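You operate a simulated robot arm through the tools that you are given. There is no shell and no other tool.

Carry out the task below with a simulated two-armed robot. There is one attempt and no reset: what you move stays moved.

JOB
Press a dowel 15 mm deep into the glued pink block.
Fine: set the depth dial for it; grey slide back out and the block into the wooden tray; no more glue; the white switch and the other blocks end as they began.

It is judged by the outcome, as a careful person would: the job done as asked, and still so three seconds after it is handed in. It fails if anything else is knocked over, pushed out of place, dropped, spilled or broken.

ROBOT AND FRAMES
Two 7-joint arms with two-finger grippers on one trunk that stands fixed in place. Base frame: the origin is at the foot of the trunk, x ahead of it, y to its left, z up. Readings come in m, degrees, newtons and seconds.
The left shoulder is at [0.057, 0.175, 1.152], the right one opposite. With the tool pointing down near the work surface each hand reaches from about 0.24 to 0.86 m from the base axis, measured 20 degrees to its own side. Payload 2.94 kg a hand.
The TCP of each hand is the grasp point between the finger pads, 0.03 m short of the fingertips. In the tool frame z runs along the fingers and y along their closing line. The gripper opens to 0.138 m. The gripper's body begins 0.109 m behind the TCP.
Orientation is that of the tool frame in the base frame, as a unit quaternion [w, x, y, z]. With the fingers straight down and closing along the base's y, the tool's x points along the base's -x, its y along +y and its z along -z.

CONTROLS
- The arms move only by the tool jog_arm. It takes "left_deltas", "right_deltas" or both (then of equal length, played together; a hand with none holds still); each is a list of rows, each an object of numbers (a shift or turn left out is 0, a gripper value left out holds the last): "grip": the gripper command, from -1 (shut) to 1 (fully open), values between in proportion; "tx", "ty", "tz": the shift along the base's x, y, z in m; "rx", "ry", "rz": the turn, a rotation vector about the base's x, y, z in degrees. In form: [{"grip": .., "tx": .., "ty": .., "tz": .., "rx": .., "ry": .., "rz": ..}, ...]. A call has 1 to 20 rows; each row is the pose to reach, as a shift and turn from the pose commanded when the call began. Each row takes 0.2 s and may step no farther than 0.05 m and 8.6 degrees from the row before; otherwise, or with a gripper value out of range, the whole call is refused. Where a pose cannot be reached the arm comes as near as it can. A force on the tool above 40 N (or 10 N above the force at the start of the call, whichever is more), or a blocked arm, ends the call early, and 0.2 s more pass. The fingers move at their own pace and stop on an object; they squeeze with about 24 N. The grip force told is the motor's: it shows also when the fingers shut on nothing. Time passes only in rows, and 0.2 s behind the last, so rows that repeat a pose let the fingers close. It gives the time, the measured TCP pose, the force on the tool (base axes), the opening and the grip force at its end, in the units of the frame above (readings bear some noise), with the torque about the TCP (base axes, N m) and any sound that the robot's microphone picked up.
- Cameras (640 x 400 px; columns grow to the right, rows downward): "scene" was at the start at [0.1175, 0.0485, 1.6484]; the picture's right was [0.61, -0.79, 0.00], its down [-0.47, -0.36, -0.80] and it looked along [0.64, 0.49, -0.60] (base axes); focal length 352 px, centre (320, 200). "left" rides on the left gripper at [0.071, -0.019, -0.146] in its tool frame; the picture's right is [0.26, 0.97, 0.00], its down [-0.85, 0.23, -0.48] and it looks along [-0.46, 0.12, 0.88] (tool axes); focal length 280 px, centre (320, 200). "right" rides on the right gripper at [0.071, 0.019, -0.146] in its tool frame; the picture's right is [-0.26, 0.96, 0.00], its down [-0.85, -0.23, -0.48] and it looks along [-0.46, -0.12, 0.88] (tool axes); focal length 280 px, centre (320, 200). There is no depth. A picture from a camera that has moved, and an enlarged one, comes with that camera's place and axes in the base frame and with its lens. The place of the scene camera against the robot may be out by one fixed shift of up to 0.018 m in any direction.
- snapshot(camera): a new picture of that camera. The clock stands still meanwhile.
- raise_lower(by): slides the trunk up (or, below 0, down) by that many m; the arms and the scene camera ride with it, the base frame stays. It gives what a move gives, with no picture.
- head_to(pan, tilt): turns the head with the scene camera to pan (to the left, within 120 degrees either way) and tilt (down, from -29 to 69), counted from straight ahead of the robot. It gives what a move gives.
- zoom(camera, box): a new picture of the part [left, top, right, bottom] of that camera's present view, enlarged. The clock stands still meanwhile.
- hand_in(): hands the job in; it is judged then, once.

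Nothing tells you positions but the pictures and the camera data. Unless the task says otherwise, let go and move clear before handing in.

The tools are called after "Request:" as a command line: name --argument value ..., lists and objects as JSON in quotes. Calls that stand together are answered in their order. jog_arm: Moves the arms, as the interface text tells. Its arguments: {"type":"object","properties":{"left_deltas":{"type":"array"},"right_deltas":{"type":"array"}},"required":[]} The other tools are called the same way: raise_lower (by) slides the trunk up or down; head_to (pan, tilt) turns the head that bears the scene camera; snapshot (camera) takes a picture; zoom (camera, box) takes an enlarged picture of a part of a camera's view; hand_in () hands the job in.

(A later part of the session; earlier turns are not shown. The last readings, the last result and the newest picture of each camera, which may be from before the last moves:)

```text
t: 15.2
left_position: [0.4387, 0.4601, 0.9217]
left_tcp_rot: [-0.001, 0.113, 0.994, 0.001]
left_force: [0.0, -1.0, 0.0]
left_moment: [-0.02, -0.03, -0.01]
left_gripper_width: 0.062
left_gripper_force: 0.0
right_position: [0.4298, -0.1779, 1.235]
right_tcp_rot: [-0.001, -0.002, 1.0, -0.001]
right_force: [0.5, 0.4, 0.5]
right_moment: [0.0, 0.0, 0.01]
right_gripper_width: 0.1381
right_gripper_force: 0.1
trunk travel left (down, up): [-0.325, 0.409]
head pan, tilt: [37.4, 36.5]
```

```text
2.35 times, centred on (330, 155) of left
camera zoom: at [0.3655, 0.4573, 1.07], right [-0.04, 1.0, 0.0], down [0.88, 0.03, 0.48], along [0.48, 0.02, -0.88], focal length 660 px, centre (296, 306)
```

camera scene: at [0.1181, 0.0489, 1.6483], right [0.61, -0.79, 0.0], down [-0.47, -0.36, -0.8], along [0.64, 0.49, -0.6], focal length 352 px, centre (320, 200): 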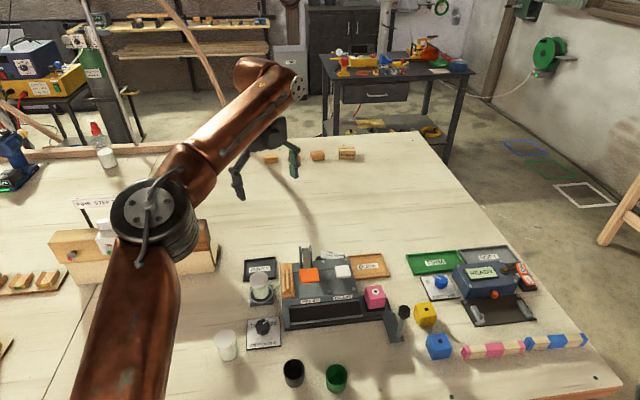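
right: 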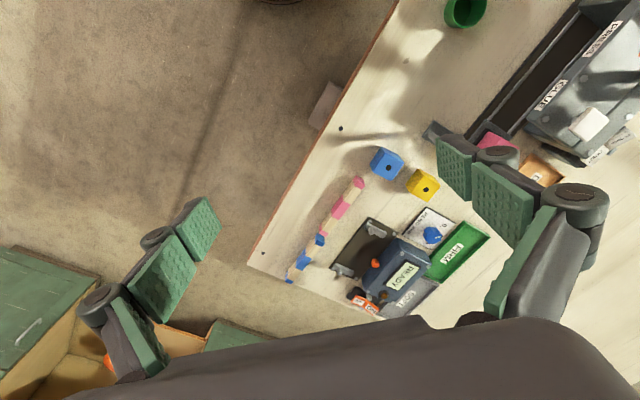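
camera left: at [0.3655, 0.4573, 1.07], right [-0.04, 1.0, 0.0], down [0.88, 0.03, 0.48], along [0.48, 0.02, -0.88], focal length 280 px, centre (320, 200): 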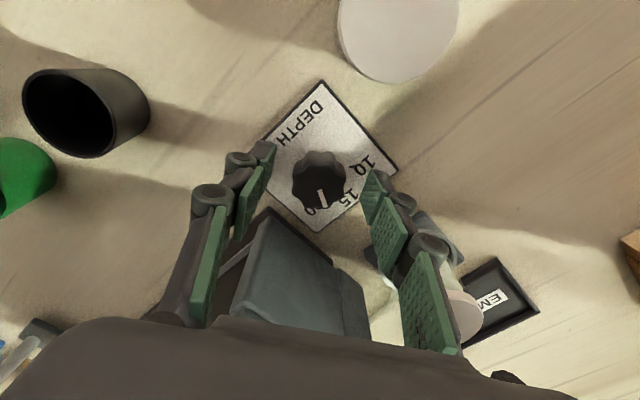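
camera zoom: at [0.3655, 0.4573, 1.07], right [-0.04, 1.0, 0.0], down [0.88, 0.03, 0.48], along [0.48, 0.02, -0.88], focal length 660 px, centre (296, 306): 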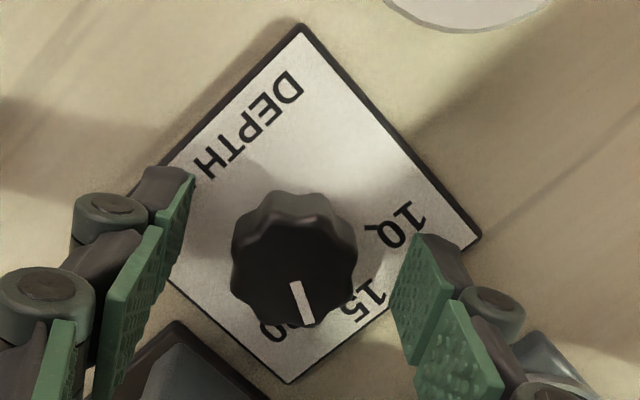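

Request:
jog_arm --left_deltas '[{"grip": -1}, {"grip": -1}, {"grip": -1}, {"grip": -1, "rz": 5}, {"rz": 10}, {"rz": 15}, {"rz": 20}, {"rz": 25}, {"rz": 27}, {"rz": 27}]'

Request:
jog_arm --left_deltas '[{"grip": -0.1}, {"grip": -0.1}, {"grip": -0.1}, {"grip": -0.1, "tz": 0.04}, {"tz": 0.09}, {"tz": 0.14}, {"tz": 0.19}, {"tz": 0.19}]'

Request:
snapshot --camera "left"

Request:
zoom --camera "scene" --box '[230, 300, 290, 350]'

```text
t: 17.4
left_position: [0.4379, 0.4599, 0.9222]
left_tcp_rot: [-0.001, -0.121, 0.993, 0.0]
left_force: [-3.8, -12.9, -8.2]
left_moment: [-0.33, -0.09, -0.02]
left_gripper_width: 0.0319
left_gripper_force: 45.2
right_position: [0.4307, -0.1793, 1.236]
right_tcp_rot: [0.0, 0.0, 1.0, 0.001]
right_force: [0.6, -0.1, 0.5]
right_moment: [0.05, 0.03, 0.0]
right_gripper_width: 0.138
right_gripper_force: 0.0
trunk travel left (down, up): [-0.325, 0.409]
head pan, tilt: [37.4, 36.5]
```

```text
t: 19.2
left_position: [0.4355, 0.4623, 1.1104]
left_tcp_rot: [-0.001, -0.123, 0.992, -0.001]
left_force: [-0.1, 0.7, 0.1]
left_moment: [-0.07, 0.0, -0.02]
left_gripper_width: 0.0621
left_gripper_force: 0.0
right_position: [0.4314, -0.1774, 1.2349]
right_tcp_rot: [0.0, -0.001, 1.0, 0.0]
right_force: [0.4, -1.1, -0.2]
right_moment: [0.0, -0.02, 0.01]
right_gripper_width: 0.1379
right_gripper_force: 0.1
trunk travel left (down, up): [-0.325, 0.409]
head pan, tilt: [37.4, 36.5]
```

```text
taken
camera left: at [0.3727, 0.4259, 1.2585], right [-0.49, 0.87, 0.0], down [0.77, 0.43, 0.47], along [0.41, 0.23, -0.88], focal length 280 px, centre (320, 200)
```

left: 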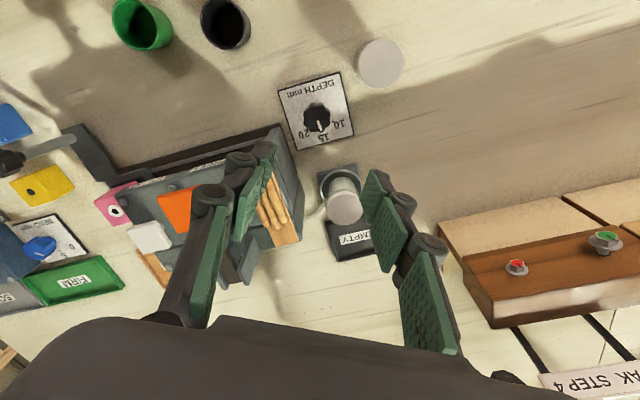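

```text
8.00 times, centred on (260, 325) of scene
camera zoom: at [0.1179, 0.0488, 1.6483], right [0.61, -0.79, 0.0], down [-0.47, -0.36, -0.8], along [0.64, 0.49, -0.6], focal length 2814 px, centre (800, -800)
```

zoom: 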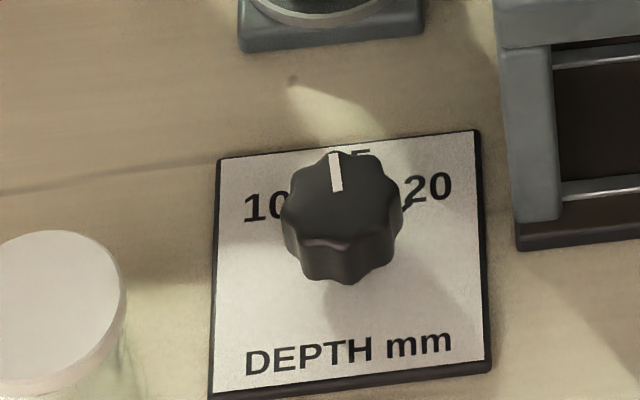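

Request:
zoom --camera "left" --box '[270, 65, 366, 155]'

Request:
zoom --camera "scene" --box '[246, 308, 286, 340]'

```text
4.44 times, centred on (318, 110) of left
camera zoom: at [0.3727, 0.4259, 1.2585], right [-0.49, 0.87, 0.0], down [0.77, 0.43, 0.47], along [0.41, 0.23, -0.88], focal length 1246 px, centre (329, 600)
```

zoom: 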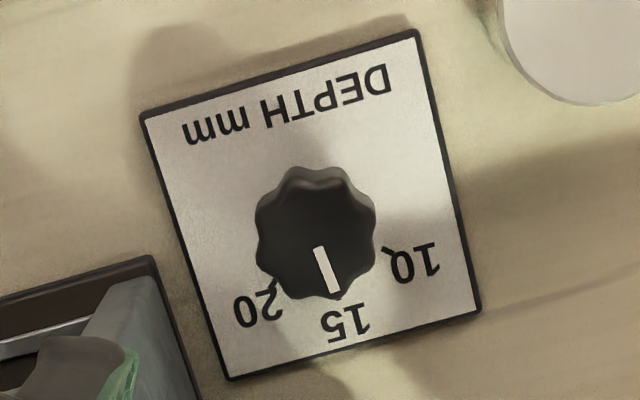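

```text
12.50 times, centred on (266, 324) of scene
camera zoom: at [0.1179, 0.0488, 1.6483], right [0.61, -0.79, 0.0], down [-0.47, -0.36, -0.8], along [0.64, 0.49, -0.6], focal length 4397 px, centre (995, -1350)
```

zoom: 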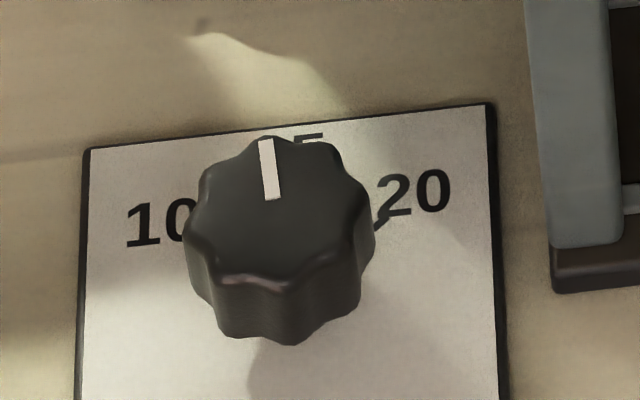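

The pointer now sits about 4–5° past 15 toward 10. I'll re-grip and turn it back about 4.5° clockwise for a fine trim.

Request:
jog_arm --left_deltas '[{"tx": 0.003, "ty": -0.0025, "tz": -0.05}, {"tx": 0.003, "ty": -0.0025, "tz": -0.1}, {"tx": 0.003, "ty": -0.0025, "tz": -0.15}, {"tx": 0.003, "ty": -0.0025, "tz": -0.187}, {"tx": 0.003, "ty": -0.0025, "tz": -0.187}, {"grip": -1, "tx": 0.003, "ty": -0.0025, "tz": -0.187}, {"grip": -1, "tx": 0.003, "ty": -0.0025, "tz": -0.187}, {"grip": -1, "tx": 0.003, "ty": -0.0025, "tz": -0.187}]'

Request:
zoom --camera "left" --box '[240, 80, 400, 240]'

```text
refused: row 1 steps farther than a row can; nothing moved
```

```text
2.50 times, centred on (320, 160) of left
camera zoom: at [0.3727, 0.4259, 1.2585], right [-0.49, 0.87, 0.0], down [0.77, 0.43, 0.47], along [0.41, 0.23, -0.88], focal length 701 px, centre (320, 300)
```

zoom: 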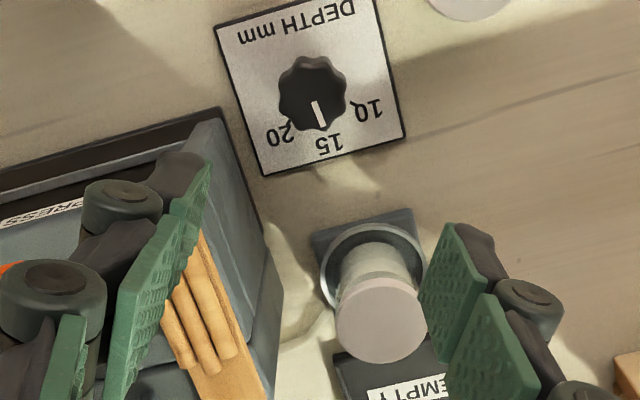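

The first step was slightly too long, so I'm resending with shorter steps.

Request:
jog_arm --left_deltas '[{"tx": 0.003, "ty": -0.0025, "tz": -0.03}, {"tx": 0.003, "ty": -0.0025, "tz": -0.07}, {"tx": 0.003, "ty": -0.0025, "tz": -0.11}, {"tx": 0.003, "ty": -0.0025, "tz": -0.15}, {"tx": 0.003, "ty": -0.0025, "tz": -0.187}, {"tx": 0.003, "ty": -0.0025, "tz": -0.187}]'

Request:
zoom --camera "left" --box '[240, 80, 400, 240]'

```text
t: 20.6
left_position: [0.44, 0.4575, 0.9254]
left_tcp_rot: [0.0, -0.122, 0.993, 0.0]
left_force: [-0.2, -0.7, -1.1]
left_moment: [-0.01, 0.0, -0.01]
left_gripper_width: 0.0622
left_gripper_force: 0.1
right_position: [0.4303, -0.178, 1.2358]
right_tcp_rot: [0.0, -0.001, 1.0, 0.001]
right_force: [-0.4, -0.4, 0.3]
right_moment: [-0.04, -0.03, 0.01]
right_gripper_width: 0.1381
right_gripper_force: 0.1
trunk travel left (down, up): [-0.325, 0.409]
head pan, tilt: [37.4, 36.5]
```

```text
2.50 times, centred on (320, 160) of left
camera zoom: at [0.377, 0.4215, 1.0725], right [-0.49, 0.87, 0.0], down [0.77, 0.43, 0.48], along [0.42, 0.23, -0.88], focal length 701 px, centre (320, 300)
```

zoom: 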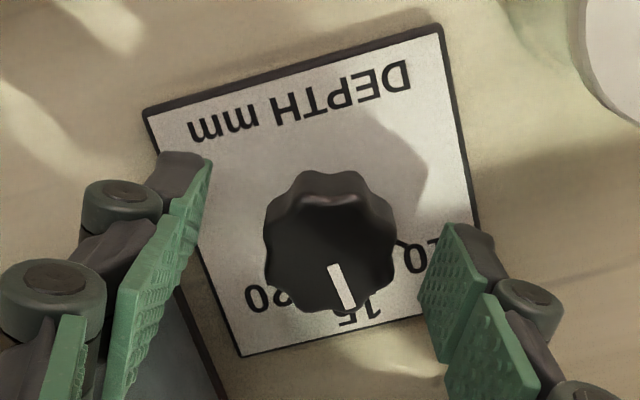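

Request:
jog_arm --left_deltas '[{"grip": -1, "ty": 0.001}, {"grip": -1, "ty": 0.001}, {"grip": -1, "ty": 0.001}, {"grip": -1, "ty": 0.001, "rz": -2}, {"grip": -1, "ty": 0.001, "rz": -4}, {"grip": -1, "ty": 0.001, "rz": -4}]'

Request:
zoom --camera "left" --box '[240, 80, 400, 240]'

Request:
zoom --camera "scene" --box '[246, 308, 286, 340]'

```text
t: 22.0
left_position: [0.4403, 0.46, 0.927]
left_tcp_rot: [-0.001, -0.089, 0.996, 0.001]
left_force: [-4.4, 10.1, 9.5]
left_moment: [0.34, 0.5, -0.04]
left_gripper_width: 0.0321
left_gripper_force: 45.3
right_position: [0.4312, -0.1775, 1.2361]
right_tcp_rot: [0.0, -0.001, 1.0, 0.0]
right_force: [-0.5, -0.2, 0.0]
right_moment: [0.02, -0.04, 0.02]
right_gripper_width: 0.138
right_gripper_force: 0.1
trunk travel left (down, up): [-0.325, 0.409]
head pan, tilt: [37.4, 36.5]
```

```text
2.50 times, centred on (320, 160) of left
camera zoom: at [0.3746, 0.4279, 1.0727], right [-0.43, 0.9, 0.0], down [0.8, 0.37, 0.48], along [0.43, 0.2, -0.88], focal length 701 px, centre (320, 300)
```

zoom: 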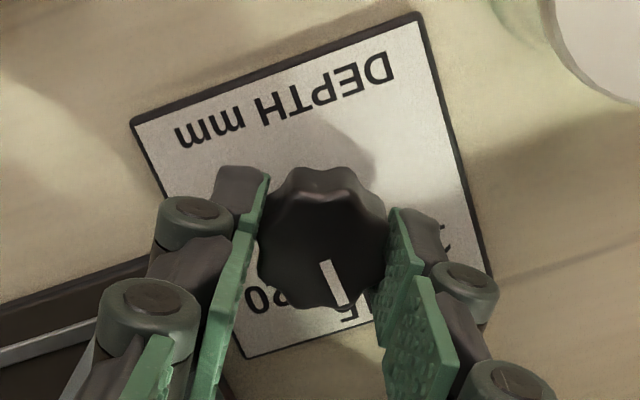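

```text
12.50 times, centred on (266, 324) of scene
camera zoom: at [0.1161, 0.0489, 1.6486], right [0.61, -0.79, 0.0], down [-0.47, -0.36, -0.8], along [0.64, 0.49, -0.59], focal length 4397 px, centre (995, -1350)
```

zoom: 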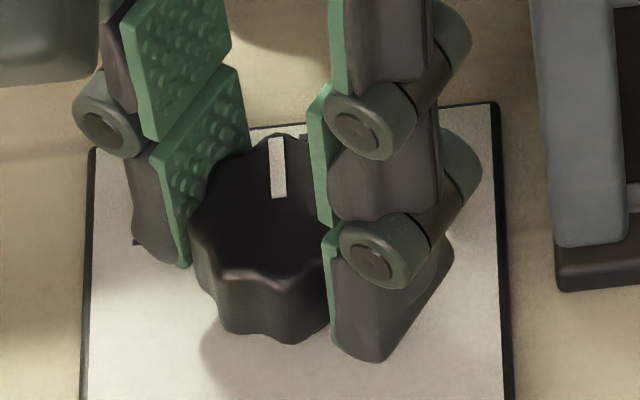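

Request:
jog_arm --left_deltas '[{"rz": -2}, {"rz": -2.5}, {"rz": -2.5}, {"grip": -0.1, "rz": -2.5}, {"grip": -0.1, "rz": -2.5}, {"grip": -0.1, "rz": -2.5}, {"grip": -0.1, "rz": -2.5, "tz": 0.03}, {"rz": -2.5, "tz": 0.07}, {"rz": -2.5, "tz": 0.11}, {"rz": -2.5, "tz": 0.15}, {"rz": -2.5, "tz": 0.19}, {"rz": -2.5, "tz": 0.19}]'

Request:
zoom --camera "left" --box '[270, 65, 366, 155]'

Request:
zoom --camera "scene" --box '[246, 308, 286, 340]'

```text
t: 24.6
left_position: [0.4414, 0.4596, 1.1178]
left_tcp_rot: [0.001, -0.067, 0.998, 0.0]
left_force: [0.4, 0.1, 0.8]
left_moment: [-0.04, 0.04, 0.02]
left_gripper_width: 0.0621
left_gripper_force: 0.1
right_position: [0.4304, -0.1772, 1.2358]
right_tcp_rot: [-0.001, -0.001, 1.0, 0.0]
right_force: [-0.1, -0.4, -0.1]
right_moment: [0.01, -0.02, -0.02]
right_gripper_width: 0.1382
right_gripper_force: 0.0
trunk travel left (down, up): [-0.325, 0.409]
head pan, tilt: [37.4, 36.5]
```

```text
4.44 times, centred on (318, 110) of left
camera zoom: at [0.375, 0.4303, 1.2639], right [-0.39, 0.92, 0.0], down [0.81, 0.34, 0.48], along [0.44, 0.18, -0.88], focal length 1246 px, centre (329, 600)
```

zoom: 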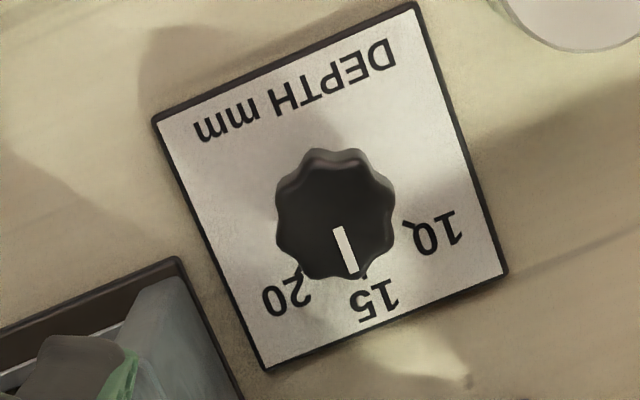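

```text
12.50 times, centred on (266, 324) of scene
camera zoom: at [0.1179, 0.0488, 1.6483], right [0.61, -0.79, 0.0], down [-0.47, -0.36, -0.8], along [0.64, 0.49, -0.6], focal length 4397 px, centre (995, -1350)
```

zoom: 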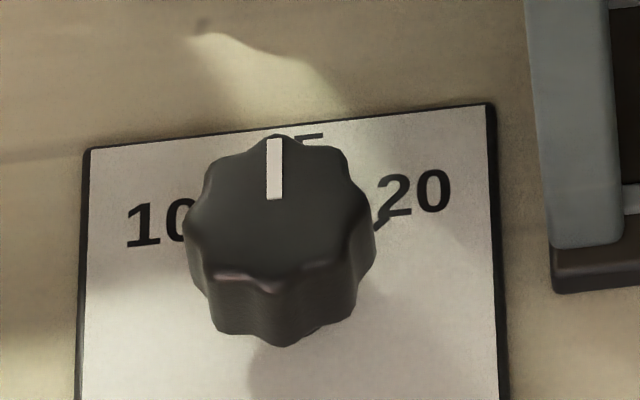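

Request:
zoom --camera "left" --box '[303, 100, 343, 125]'

Request:
zoom --camera "scene" --box '[256, 314, 276, 327]'

```text
16.00 times, centred on (323, 112) of left
camera zoom: at [0.375, 0.4303, 1.2639], right [-0.39, 0.92, 0.0], down [0.81, 0.34, 0.48], along [0.44, 0.18, -0.88], focal length 4486 px, centre (272, 1600)
```

zoom: 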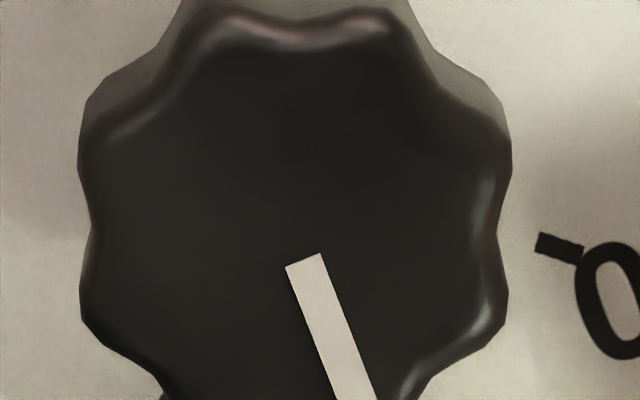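

```text
16.00 times, centred on (266, 320) of scene
camera zoom: at [0.1179, 0.0488, 1.6483], right [0.61, -0.79, 0.0], down [-0.47, -0.36, -0.8], along [0.64, 0.49, -0.6], focal length 5628 px, centre (1184, -1728)
```

zoom: 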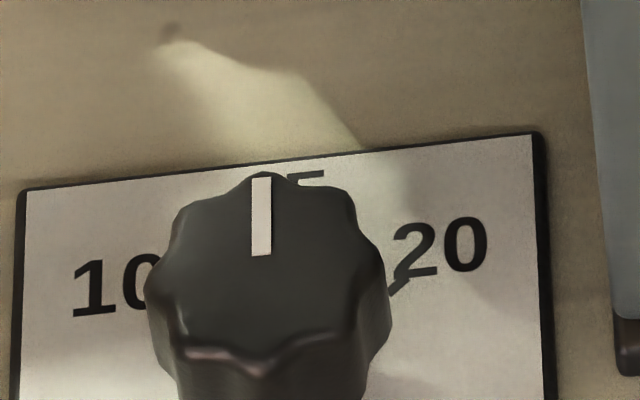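

Request:
zoom --camera "left" --box '[306, 106, 346, 131]'

Request:
zoom --camera "left" --box '[275, 65, 371, 155]'

```text
16.00 times, centred on (326, 118) of left
camera zoom: at [0.375, 0.4303, 1.2639], right [-0.39, 0.92, 0.0], down [0.81, 0.34, 0.48], along [0.44, 0.18, -0.88], focal length 4486 px, centre (224, 1504)
```

zoom: 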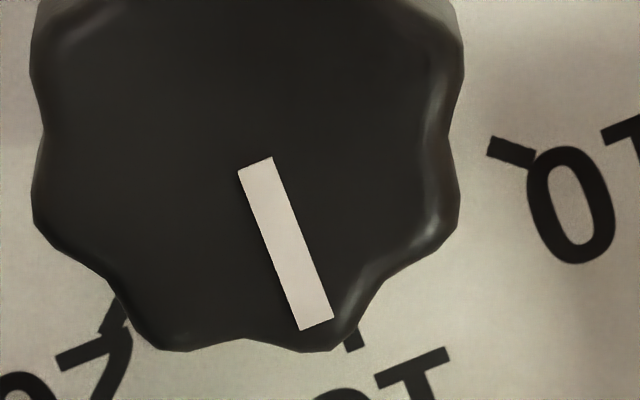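

```text
4.44 times, centred on (323, 110) of left
camera zoom: at [0.375, 0.4303, 1.2639], right [-0.39, 0.92, 0.0], down [0.81, 0.34, 0.48], along [0.44, 0.18, -0.88], focal length 1246 px, centre (307, 600)
```

zoom: 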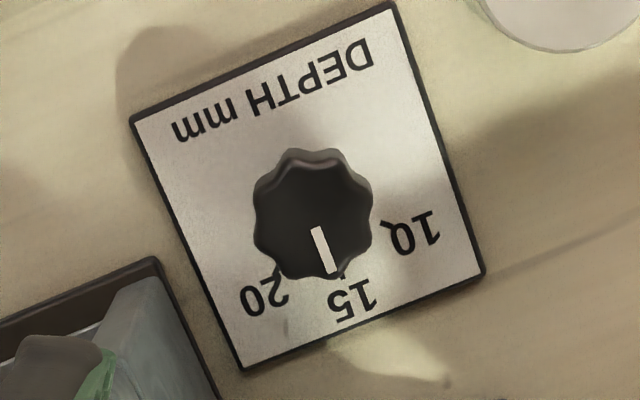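

Both views put the pointer at 15 within about 0.1 mm, so the dial is set. Next I'll bring the left hand, turned 45° so its jaws close along the slide direction, above the slide handle at about (0.62, 0.19).

Request:
jog_arm --left_deltas '[{"tz": 0.04}, {"tz": 0.08}, {"tx": 0.02, "ty": -0.03, "tz": 0.1, "rz": 5}, {"tx": 0.04, "ty": -0.06, "tz": 0.1, "rz": 10}, {"tx": 0.06, "ty": -0.09, "tz": 0.1, "rz": 15}, {"tx": 0.08, "ty": -0.12, "tz": 0.1, "rz": 20}, {"tx": 0.1, "ty": -0.15, "tz": 0.1, "rz": 25}, {"tx": 0.12, "ty": -0.18, "tz": 0.1, "rz": 30}, {"tx": 0.14, "ty": -0.21, "tz": 0.1, "rz": 35}, {"tx": 0.16, "ty": -0.24, "tz": 0.1, "rz": 37.3}, {"tx": 0.17, "ty": -0.26, "tz": 0.1, "rz": 37.3}, {"tx": 0.17, "ty": -0.26, "tz": 0.1, "rz": 37.3}]'

Request:
snapshot --camera "left"

Request:
snapshot --camera "scene"

```text
t: 27.2
left_position: [0.5591, 0.2839, 1.2401]
left_tcp_rot: [0.001, -0.382, 0.924, 0.001]
left_force: [-0.4, -1.0, 0.6]
left_moment: [0.0, -0.04, 0.01]
left_gripper_width: 0.0621
left_gripper_force: 0.2
left hand out of reach, approached as far as the arm can: row 9, 10, 11, 12
right_position: [0.4299, -0.1777, 1.2362]
right_tcp_rot: [0.0, 0.0, 1.0, 0.0]
right_force: [-0.8, 0.3, -0.2]
right_moment: [0.04, -0.06, -0.02]
right_gripper_width: 0.138
right_gripper_force: 0.1
trunk travel left (down, up): [-0.325, 0.409]
head pan, tilt: [37.4, 36.5]
```

```text
taken
camera left: at [0.5229, 0.2195, 1.3867], right [-0.87, 0.5, 0.0], down [0.44, 0.76, 0.48], along [0.24, 0.41, -0.88], focal length 280 px, centre (320, 200)
```

left: 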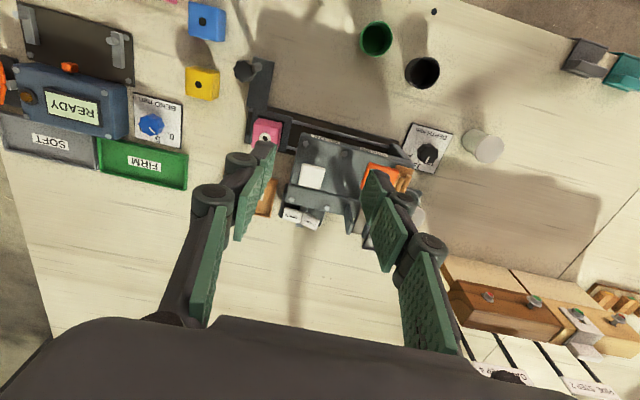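

```text
taken
camera scene: at [0.1163, 0.0474, 1.6486], right [0.61, -0.79, 0.0], down [-0.47, -0.36, -0.8], along [0.64, 0.49, -0.59], focal length 352 px, centre (320, 200)
```

scene: 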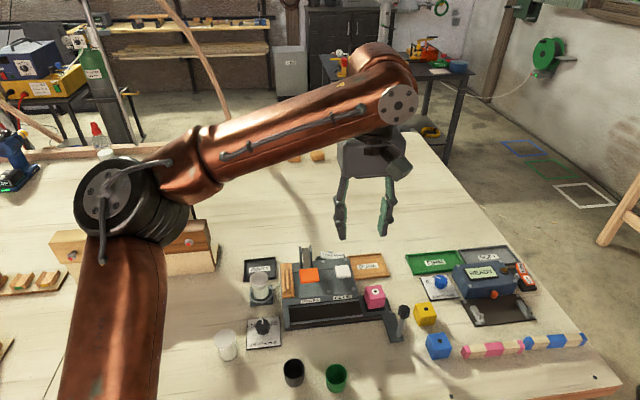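

The left hand can't reach the handle at that angle, so the right hand will work the slide. I'll park the left hand to the left and bring the right hand above the handle with a 45° turn.

Request:
jog_arm --left_deltas '[{"tx": -0.01, "ty": 0.03, "rz": -6}, {"tx": -0.02, "ty": 0.06, "rz": -12}, {"tx": -0.035, "ty": 0.09, "rz": -18}, {"tx": -0.05, "ty": 0.12, "rz": -24}, {"tx": -0.065, "ty": 0.15, "rz": -30}, {"tx": -0.08, "ty": 0.18, "rz": -36}, {"tx": -0.095, "ty": 0.21, "rz": -42}, {"tx": -0.11, "ty": 0.24, "rz": -45}, {"tx": -0.12, "ty": 0.27, "rz": -45}, {"tx": -0.12, "ty": 0.27, "rz": -45}, {"tx": -0.12, "ty": 0.27, "rz": -45}, {"tx": -0.12, "ty": 0.27, "rz": -45}, {"tx": -0.12, "ty": 0.27, "rz": -45}, {"tx": -0.12, "ty": 0.27, "rz": -45}]' --right_deltas '[{}, {}, {"tx": 0.01, "ty": 0.025, "rz": 4}, {"tx": 0.025, "ty": 0.055, "rz": 8}, {"tx": 0.04, "ty": 0.085, "rz": 12}, {"tx": 0.055, "ty": 0.115, "rz": 16}, {"tx": 0.07, "ty": 0.145, "rz": 20}, {"tx": 0.085, "ty": 0.175, "rz": 24}, {"tx": 0.1, "ty": 0.205, "rz": 28}, {"tx": 0.115, "ty": 0.235, "rz": 32}, {"tx": 0.13, "ty": 0.265, "rz": 36}, {"tx": 0.145, "ty": 0.295, "rz": 40}, {"tx": 0.16, "ty": 0.32, "rz": 45}, {"tx": 0.16, "ty": 0.32, "rz": 45}]'

Request:
snapshot --camera "right"

Request:
snapshot --camera "scene"

```text
t: 30.2
left_position: [0.4403, 0.5513, 1.2436]
left_tcp_rot: [0.0, 0.002, 1.0, 0.0]
left_force: [-0.5, 0.0, 0.3]
left_moment: [-0.01, 0.0, 0.01]
left_gripper_width: 0.0622
left_gripper_force: 0.1
right_position: [0.5677, 0.1378, 1.2266]
right_tcp_rot: [0.0, -0.383, 0.924, -0.001]
right_force: [-0.3, 0.3, 0.1]
right_moment: [0.0, -0.05, -0.01]
right_gripper_width: 0.1378
right_gripper_force: 0.1
right hand out of reach, approached as far as the arm can: row 13, 14
trunk travel left (down, up): [-0.325, 0.409]
head pan, tilt: [37.4, 36.5]
```

```text
taken
camera right: at [0.5045, 0.1013, 1.3717], right [-0.5, 0.87, 0.0], down [0.76, 0.44, 0.48], along [0.41, 0.24, -0.88], focal length 280 px, centre (320, 200)
```

right: 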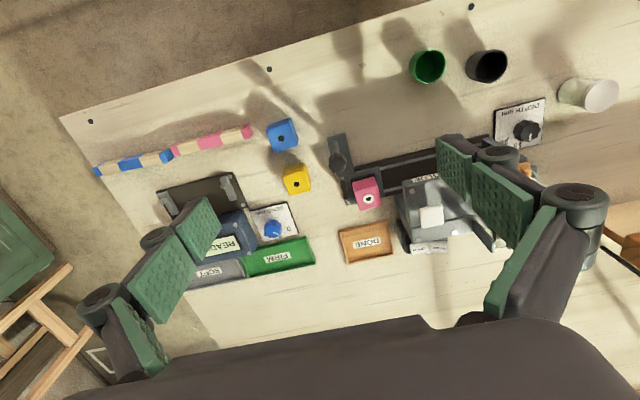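

```text
taken
camera scene: at [0.1171, 0.0486, 1.6485], right [0.61, -0.79, 0.0], down [-0.47, -0.36, -0.8], along [0.64, 0.49, -0.6], focal length 352 px, centre (320, 200)
```

scene: 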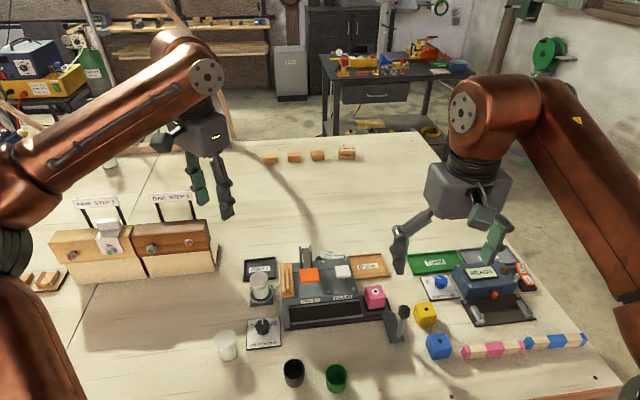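

Reach shrinks when the hand is high, so I'll raise the trunk 0.12 m to gain reach at working height. Then I'll bring the right hand down toward the handle.

Request:
raise_lower --by 0.12

Request:
jog_arm --right_deltas '[{"grip": 0.0, "tz": -0.04}, {"tz": -0.08}, {"tz": -0.12}, {"tz": -0.16}, {"tz": -0.2}, {"tz": -0.24}, {"tz": -0.24}]'

Request:
snapshot --camera "right"

Request:
snapshot --camera "scene"

```text
t: 31.7
left_position: [0.441, 0.5524, 1.3628]
left_tcp_rot: [0.0, 0.001, 1.0, 0.0]
left_force: [1.1, 0.7, -0.9]
left_moment: [-0.01, 0.05, -0.04]
left_gripper_width: 0.0618
left_gripper_force: 0.0
right_position: [0.5414, 0.1347, 1.3736]
right_tcp_rot: [0.027, -0.382, 0.924, -0.01]
right_force: [0.7, -0.1, 0.5]
right_moment: [0.02, 0.01, -0.01]
right_gripper_width: 0.1384
right_gripper_force: 0.0
trunk travel left (down, up): [-0.445, 0.289]
head pan, tilt: [37.4, 36.5]
```

```text
t: 33.3
left_position: [0.4399, 0.552, 1.3624]
left_tcp_rot: [-0.001, 0.001, 1.0, 0.0]
left_force: [-0.7, 0.3, 1.2]
left_moment: [0.0, -0.02, 0.01]
left_gripper_width: 0.0623
left_gripper_force: 0.1
right_position: [0.5404, 0.1359, 1.1368]
right_tcp_rot: [0.029, -0.382, 0.924, -0.011]
right_force: [-0.2, 0.5, 0.7]
right_moment: [0.0, -0.01, 0.01]
right_gripper_width: 0.0689
right_gripper_force: 0.1
trunk travel left (down, up): [-0.445, 0.289]
head pan, tilt: [37.4, 36.5]
```

```text
taken
camera right: at [0.4669, 0.1009, 1.278], right [-0.5, 0.87, -0.03], down [0.73, 0.44, 0.52], along [0.46, 0.24, -0.85], focal length 280 px, centre (320, 200)
```

right: 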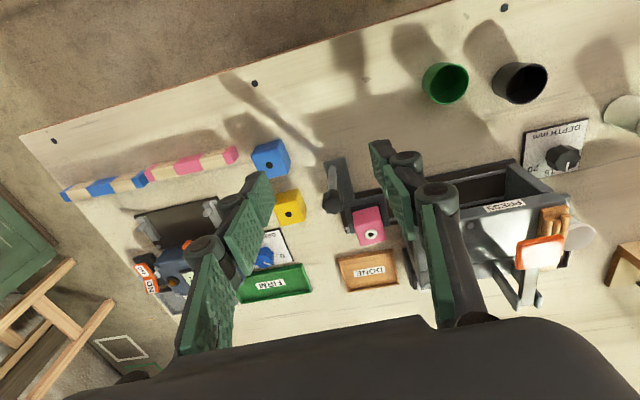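

```text
taken
camera scene: at [0.065, 0.0491, 1.7691], right [0.61, -0.79, 0.0], down [-0.47, -0.36, -0.8], along [0.64, 0.49, -0.6], focal length 352 px, centre (320, 200)
```

scene: 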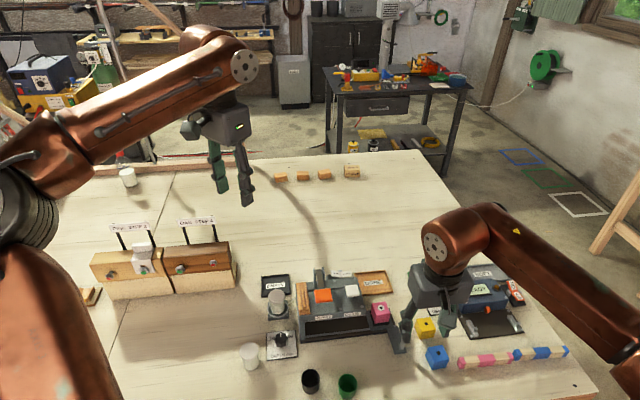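

Raising the trunk left the right hand tilted about 3.5° about y, so I'll level it and look again to pin down the handle.

Request:
jog_arm --right_deltas '[{"ry": 3.55, "tx": 0.01}, {"ry": 3.55, "tx": 0.02}, {"ry": 3.55, "tx": 0.02}]'

Request:
snapshot --camera "right"

Request:
zoom --camera "right" --box '[300, 130, 420, 260]'

```text
t: 34.1
left_position: [0.4416, 0.5515, 1.3646]
left_tcp_rot: [0.0, 0.001, 1.0, 0.0]
left_force: [0.2, 0.5, -0.1]
left_moment: [0.06, 0.01, -0.01]
left_gripper_width: 0.0622
left_gripper_force: 0.0
right_position: [0.5608, 0.135, 1.1345]
right_tcp_rot: [-0.002, -0.382, 0.924, 0.001]
right_force: [0.2, 0.2, -0.7]
right_moment: [-0.06, 0.03, 0.0]
right_gripper_width: 0.0691
right_gripper_force: 0.1
trunk travel left (down, up): [-0.445, 0.289]
head pan, tilt: [37.4, 36.5]
```

```text
taken
camera right: at [0.4976, 0.1004, 1.2809], right [-0.5, 0.87, 0.0], down [0.77, 0.44, 0.47], along [0.41, 0.24, -0.88], focal length 280 px, centre (320, 200)
```

right: 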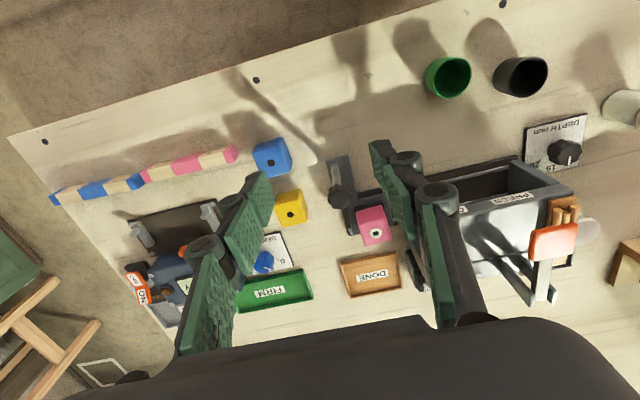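

```text
3.08 times, centred on (360, 195) of right
camera zoom: at [0.4976, 0.1004, 1.2809], right [-0.5, 0.87, 0.0], down [0.77, 0.44, 0.47], along [0.41, 0.24, -0.88], focal length 863 px, centre (197, 215)
```

zoom: 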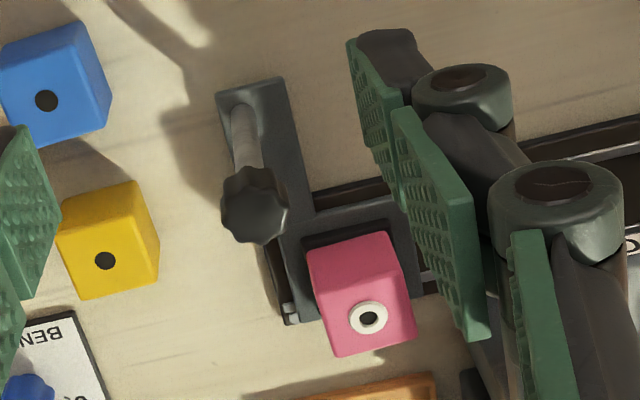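

The handle knob is at about (0.616, 0.194). I'll move over it, descend with the jaws astride, and check before closing.

Request:
jog_arm --right_deltas '[{"tx": 0.025, "ty": 0.028}, {"tx": 0.05, "ty": 0.055}, {"tx": 0.055, "ty": 0.059, "tz": -0.02}, {"tx": 0.055, "ty": 0.059, "tz": -0.06}, {"tx": 0.055, "ty": 0.059, "tz": -0.09}, {"tx": 0.055, "ty": 0.059, "tz": -0.09}]'

Request:
snapshot --camera "right"

Request:
zoom --camera "scene" --box '[340, 240, 480, 380]'

```text
t: 35.5
left_position: [0.4397, 0.5516, 1.363]
left_tcp_rot: [0.0, 0.001, 1.0, 0.0]
left_force: [0.8, -0.4, 0.2]
left_moment: [-0.02, 0.01, -0.03]
left_gripper_width: 0.0623
left_gripper_force: 0.0
right_position: [0.5916, 0.1715, 1.092]
right_tcp_rot: [-0.002, -0.382, 0.924, 0.002]
right_force: [0.1, 0.3, -0.5]
right_moment: [0.02, -0.01, 0.0]
right_gripper_width: 0.0691
right_gripper_force: 0.1
right hand out of reach, approached as far as the arm can: row 2, 3, 4, 5, 6
trunk travel left (down, up): [-0.445, 0.289]
head pan, tilt: [37.4, 36.5]
```

```text
taken
camera right: at [0.5285, 0.1354, 1.2379], right [-0.5, 0.87, 0.0], down [0.77, 0.44, 0.47], along [0.41, 0.24, -0.88], focal length 280 px, centre (320, 200)
```

right: 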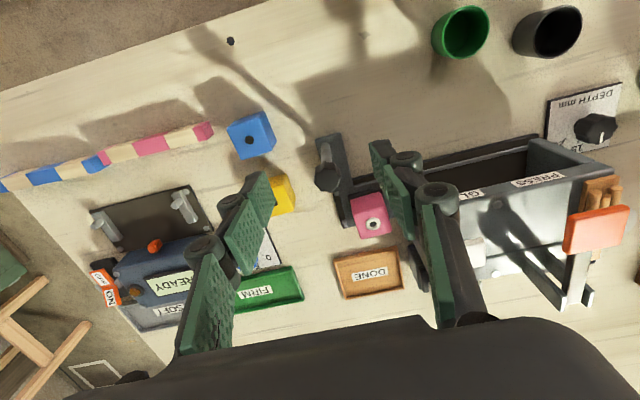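

```text
2.86 times, centred on (410, 310) of scene
camera zoom: at [0.0664, 0.0489, 1.769], right [0.61, -0.79, 0.0], down [-0.47, -0.36, -0.8], along [0.64, 0.49, -0.6], focal length 1005 px, centre (63, -114)
```

zoom: 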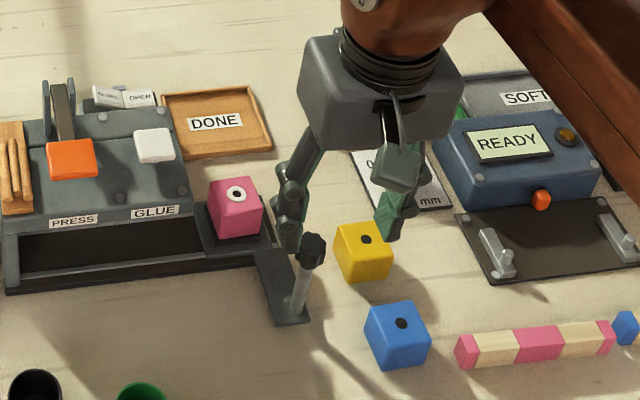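

The trunk slides back as it rises, so raising it actually cost reach. I'll pull the right hand back and up, then lower the trunk to slightly below its starting height.

Request:
jog_arm --right_deltas '[{"tx": -0.02, "ty": -0.025, "tz": 0.02}, {"tx": -0.04, "ty": -0.05, "tz": 0.05}, {"tx": -0.06, "ty": -0.08, "tz": 0.08}, {"tx": -0.08, "ty": -0.11, "tz": 0.11}, {"tx": -0.1, "ty": -0.13, "tz": 0.14}, {"tx": -0.11, "ty": -0.15, "tz": 0.18}, {"tx": -0.11, "ty": -0.15, "tz": 0.18}]'

Request:
raise_lower --by -0.17

```text
t: 37.1
left_position: [0.4407, 0.552, 1.3631]
left_tcp_rot: [0.0, 0.001, 1.0, -0.001]
left_force: [0.2, 0.4, 0.5]
left_moment: [0.0, 0.01, -0.01]
left_gripper_width: 0.0621
left_gripper_force: 0.2
right_position: [0.4816, 0.0172, 1.2691]
right_tcp_rot: [-0.001, -0.382, 0.924, 0.001]
right_force: [-0.1, 0.1, 0.6]
right_moment: [-0.02, 0.0, 0.0]
right_gripper_width: 0.0688
right_gripper_force: 0.1
trunk travel left (down, up): [-0.445, 0.289]
head pan, tilt: [37.4, 36.5]
```

```text
t: 39.0
left_position: [0.4401, 0.5518, 1.1942]
left_tcp_rot: [0.001, 0.001, 1.0, 0.0]
left_force: [0.2, 0.1, 0.5]
left_moment: [0.0, -0.01, -0.02]
left_gripper_width: 0.0619
left_gripper_force: 0.0
right_position: [0.482, 0.0191, 1.1043]
right_tcp_rot: [0.0, -0.382, 0.924, 0.001]
right_force: [0.0, 0.0, -0.5]
right_moment: [-0.02, -0.04, 0.01]
right_gripper_width: 0.0688
right_gripper_force: 0.0
trunk travel left (down, up): [-0.275, 0.459]
head pan, tilt: [37.4, 36.5]
```

Request:
jog_arm --right_deltas '[{"tx": 0.02, "ty": 0.03, "tz": -0.02}, {"tx": 0.045, "ty": 0.06, "tz": -0.04}, {"tx": 0.07, "ty": 0.09, "tz": -0.06}, {"tx": 0.095, "ty": 0.12, "tz": -0.06}, {"tx": 0.12, "ty": 0.15, "tz": -0.06}, {"tx": 0.134, "ty": 0.1755, "tz": -0.06}, {"tx": 0.134, "ty": 0.1755, "tz": -0.06}]'

Request:
snapshot --camera "right"

Request:
snapshot --camera "scene"

```text
t: 40.6
left_position: [0.4404, 0.5517, 1.1929]
left_tcp_rot: [0.0, 0.002, 1.0, 0.0]
left_force: [0.0, 0.1, 0.3]
left_moment: [0.02, 0.04, -0.04]
left_gripper_width: 0.0623
left_gripper_force: 0.1
right_position: [0.6106, 0.1867, 1.0436]
right_tcp_rot: [-0.001, -0.381, 0.924, 0.002]
right_force: [-0.3, 0.2, -1.6]
right_moment: [-0.02, 0.01, -0.01]
right_gripper_width: 0.0691
right_gripper_force: 0.2
right hand out of reach, approached as far as the arm can: row 6, 7
trunk travel left (down, up): [-0.275, 0.459]
head pan, tilt: [37.4, 36.5]
```

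```text
taken
camera right: at [0.5469, 0.1511, 1.1902], right [-0.49, 0.87, 0.0], down [0.77, 0.43, 0.48], along [0.41, 0.24, -0.88], focal length 280 px, centre (320, 200)
```

right: 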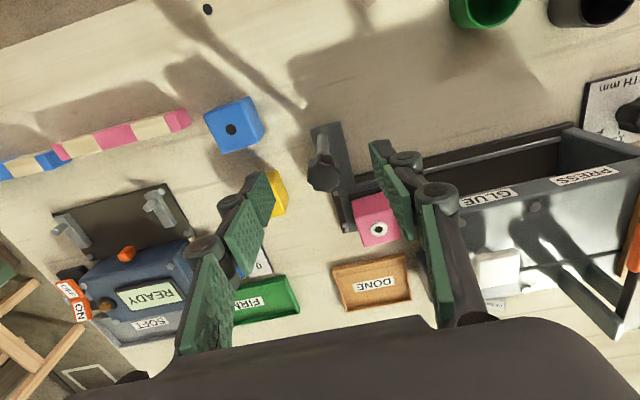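

```text
taken
camera scene: at [0.1489, 0.0484, 1.5973], right [0.61, -0.79, 0.0], down [-0.47, -0.36, -0.8], along [0.64, 0.49, -0.6], focal length 352 px, centre (320, 200)
```

scene: 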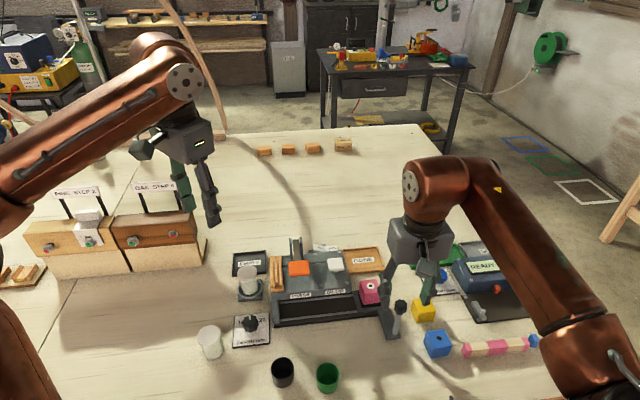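

The knob lines up between the jaws. I'll lower to grip height and correct the last few millimetres.

Request:
jog_arm --right_deltas '[{"tz": -0.025, "tx": 0.002, "ty": 0.003}, {"tz": -0.045, "tx": 0.004, "ty": 0.006}, {"tz": -0.057, "tx": 0.0055, "ty": 0.0075}, {"tz": -0.057, "tx": 0.0055, "ty": 0.0075}]'

Request:
snapshot --camera "right"

Request:
zoom --camera "scene" --box '[350, 220, 470, 350]'

```text
t: 41.6
left_position: [0.441, 0.5519, 1.1931]
left_tcp_rot: [0.0, 0.001, 1.0, 0.0]
left_force: [-0.3, -0.3, 0.0]
left_moment: [0.02, -0.03, 0.01]
left_gripper_width: 0.0621
left_gripper_force: 0.0
right_position: [0.6173, 0.1939, 0.9852]
right_tcp_rot: [-0.001, -0.382, 0.924, 0.001]
right_force: [0.5, -0.2, -0.3]
right_moment: [-0.01, 0.01, 0.02]
right_gripper_width: 0.0689
right_gripper_force: 0.0
trunk travel left (down, up): [-0.275, 0.459]
head pan, tilt: [37.4, 36.5]
```

```text
taken
camera right: at [0.5536, 0.1585, 1.1312], right [-0.5, 0.87, 0.0], down [0.77, 0.44, 0.47], along [0.41, 0.24, -0.88], focal length 280 px, centre (320, 200)
```

right: 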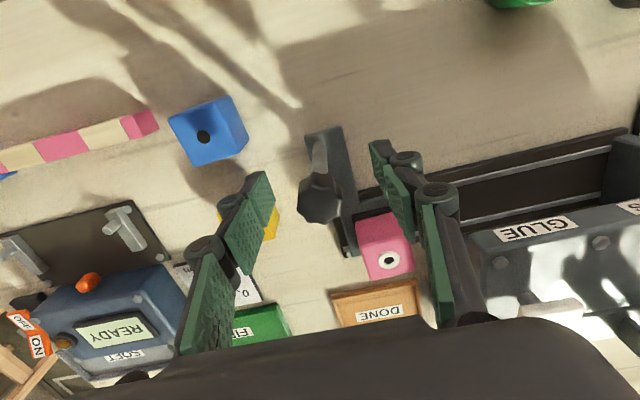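

```text
3.08 times, centred on (410, 285) of scene
camera zoom: at [0.149, 0.0492, 1.5973], right [0.61, -0.79, 0.0], down [-0.47, -0.36, -0.8], along [0.64, 0.49, -0.6], focal length 1082 px, centre (43, -62)
```

zoom: 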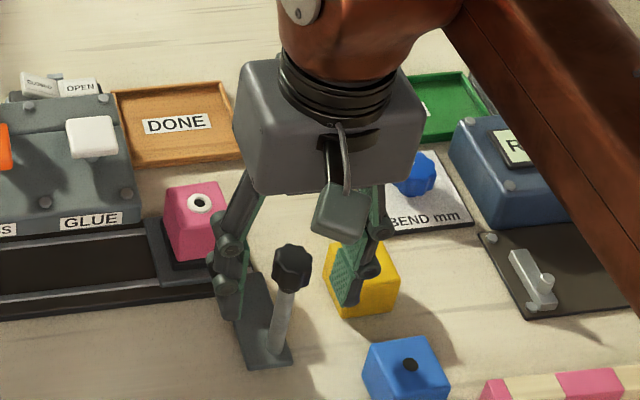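

Request:
jog_arm --right_deltas '[{"grip": -1}, {"grip": -1}, {"grip": -1}, {"grip": -1}]'

Request:
snapshot --camera "right"

```text
t: 42.6
left_position: [0.4411, 0.5526, 1.1938]
left_tcp_rot: [0.0, 0.001, 1.0, -0.001]
left_force: [0.9, 0.0, 0.2]
left_moment: [0.01, -0.01, -0.03]
left_gripper_width: 0.0621
left_gripper_force: 0.0
right_position: [0.6173, 0.1942, 0.9849]
right_tcp_rot: [-0.001, -0.383, 0.924, 0.001]
right_force: [0.2, 0.1, -0.2]
right_moment: [0.04, -0.05, -0.02]
right_gripper_width: 0.023
right_gripper_force: 36.0
trunk travel left (down, up): [-0.275, 0.459]
head pan, tilt: [37.4, 36.5]
```

```text
taken
camera right: at [0.5539, 0.1583, 1.1312], right [-0.5, 0.87, 0.0], down [0.77, 0.44, 0.47], along [0.41, 0.24, -0.88], focal length 280 px, centre (320, 200)
```

right: 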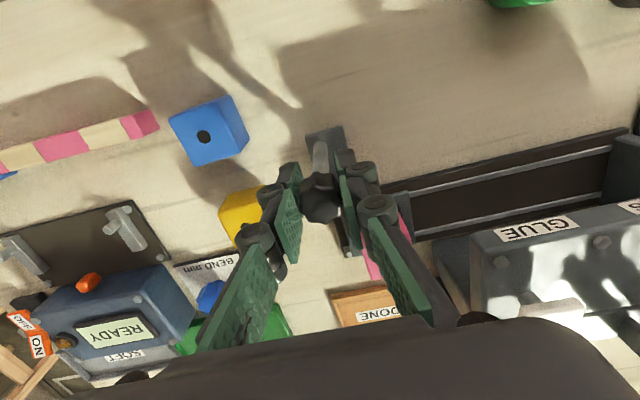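

The handle is gripped (knob about 23 mm across). I'll push the slide in along (-0.707, +0.707) and watch the force.

Request:
jog_arm --right_deltas '[{"tx": -0.0071, "ty": 0.0071}, {"tx": -0.0141, "ty": 0.0141}, {"tx": -0.0212, "ty": 0.0212}, {"tx": -0.0283, "ty": 0.0283}]'

Request:
snapshot --camera "scene"

```text
t: 43.6
left_position: [0.4408, 0.5517, 1.1928]
left_tcp_rot: [0.001, 0.001, 1.0, 0.0]
left_force: [0.0, -0.9, 0.8]
left_moment: [0.01, 0.02, 0.0]
left_gripper_width: 0.0619
left_gripper_force: 0.1
right_position: [0.5889, 0.2213, 0.9857]
right_tcp_rot: [-0.002, -0.383, 0.924, 0.001]
right_force: [0.4, 3.0, 2.4]
right_moment: [-0.14, 0.09, -0.03]
right_gripper_width: 0.0228
right_gripper_force: 44.7
trunk travel left (down, up): [-0.275, 0.459]
head pan, tilt: [37.4, 36.5]
```

```text
taken
camera scene: at [0.1491, 0.0496, 1.5973], right [0.61, -0.79, 0.0], down [-0.47, -0.36, -0.8], along [0.64, 0.49, -0.6], focal length 352 px, centre (320, 200)
```

scene: 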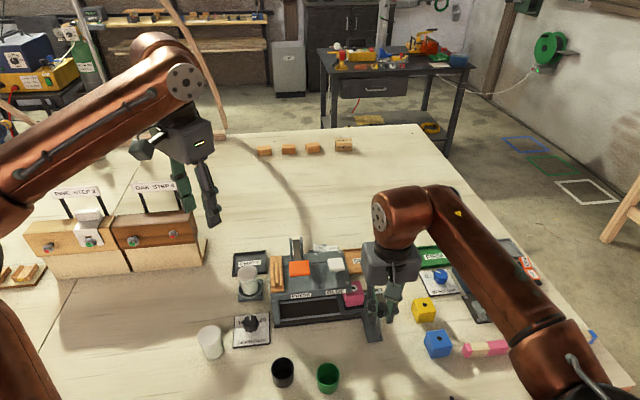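

Request:
jog_arm --right_deltas '[{"tx": -0.01, "ty": 0.01}, {"tx": -0.02, "ty": 0.02}, {"tx": -0.03, "ty": 0.03}, {"tx": -0.04, "ty": 0.04}, {"tx": -0.05, "ty": 0.05}, {"tx": -0.06, "ty": 0.06}]'

Request:
zoom --camera "scene" --box '[220, 220, 420, 350]'

Request:
snapshot --camera "right"

```text
t: 45.0
left_position: [0.44, 0.5529, 1.1931]
left_tcp_rot: [0.001, 0.001, 1.0, -0.001]
left_force: [-0.6, 0.7, -0.9]
left_moment: [-0.03, -0.01, -0.01]
left_gripper_width: 0.0622
left_gripper_force: 0.0
right_position: [0.5283, 0.2829, 0.9856]
right_tcp_rot: [-0.001, -0.382, 0.924, 0.0]
right_force: [0.9, 1.5, 3.8]
right_moment: [0.37, -0.45, -0.08]
right_gripper_width: 0.0228
right_gripper_force: 44.9
trunk travel left (down, up): [-0.275, 0.459]
head pan, tilt: [37.4, 36.5]
```

```text
3.08 times, centred on (320, 285) of scene
camera zoom: at [0.1487, 0.0497, 1.5972], right [0.61, -0.79, 0.0], down [-0.47, -0.36, -0.8], along [0.64, 0.49, -0.6], focal length 1082 px, centre (320, -62)
```

zoom: 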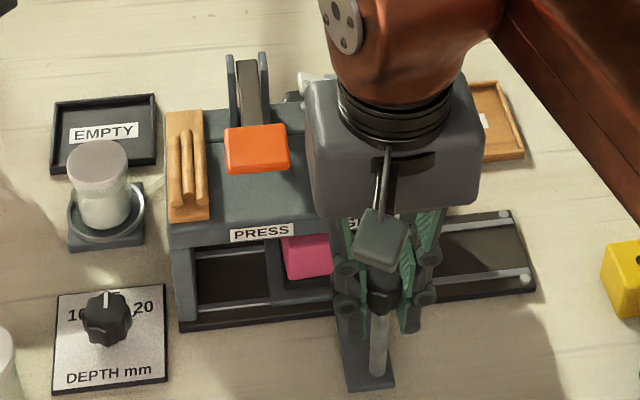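

```text
taken
camera right: at [0.4645, 0.2475, 1.1311], right [-0.5, 0.87, 0.0], down [0.76, 0.44, 0.47], along [0.41, 0.24, -0.88], focal length 280 px, centre (320, 200)
```

right: 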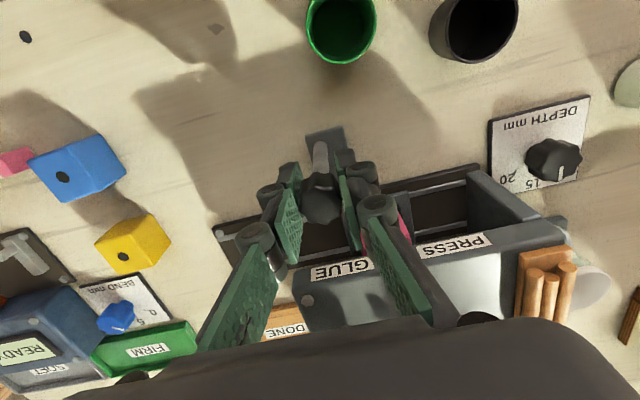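

The slide runs freely; about 125 mm in so far, with the block nearing PRESS. I'll continue in small steps until it stops.

Request:
jog_arm --right_deltas '[{"tx": -0.006, "ty": 0.006}, {"tx": -0.012, "ty": 0.012}, {"tx": -0.018, "ty": 0.018}, {"tx": -0.024, "ty": 0.024}, {"tx": -0.028, "ty": 0.028}]'

Request:
zoom --camera "scene" --box '[220, 220, 420, 350]'

Request:
snapshot --camera "right"

```text
t: 46.2
left_position: [0.4408, 0.5518, 1.1924]
left_tcp_rot: [0.0, 0.002, 1.0, 0.0]
left_force: [0.3, -0.8, -0.2]
left_moment: [0.06, 0.01, -0.03]
left_gripper_width: 0.0623
left_gripper_force: 0.1
right_position: [0.5, 0.31, 0.9843]
right_tcp_rot: [-0.002, -0.382, 0.924, 0.002]
right_force: [0.9, -0.4, 1.2]
right_moment: [-0.56, 0.37, 0.09]
right_gripper_width: 0.0231
right_gripper_force: 44.9
trunk travel left (down, up): [-0.275, 0.459]
head pan, tilt: [37.4, 36.5]
```

```text
3.08 times, centred on (320, 285) of scene
camera zoom: at [0.1495, 0.0491, 1.5972], right [0.61, -0.79, 0.0], down [-0.47, -0.36, -0.8], along [0.64, 0.49, -0.6], focal length 1082 px, centre (320, -62)
```

zoom: 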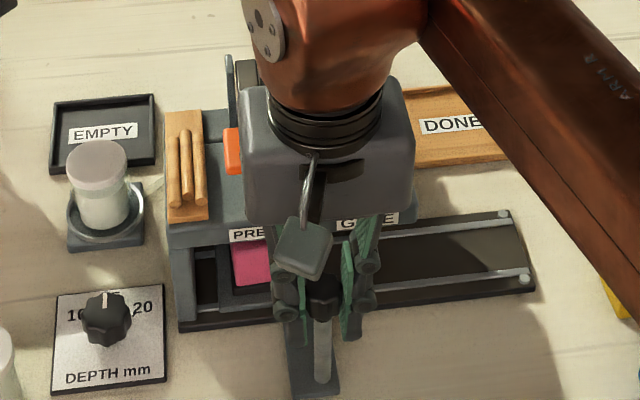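

```text
taken
camera right: at [0.4374, 0.2748, 1.1311], right [-0.5, 0.87, 0.0], down [0.77, 0.44, 0.47], along [0.41, 0.24, -0.88], focal length 280 px, centre (320, 200)
```

right: 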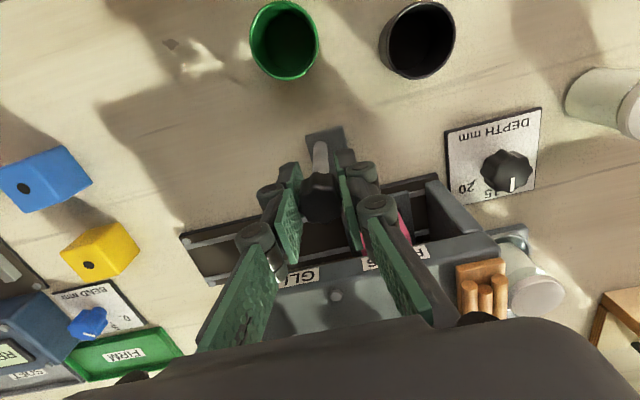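

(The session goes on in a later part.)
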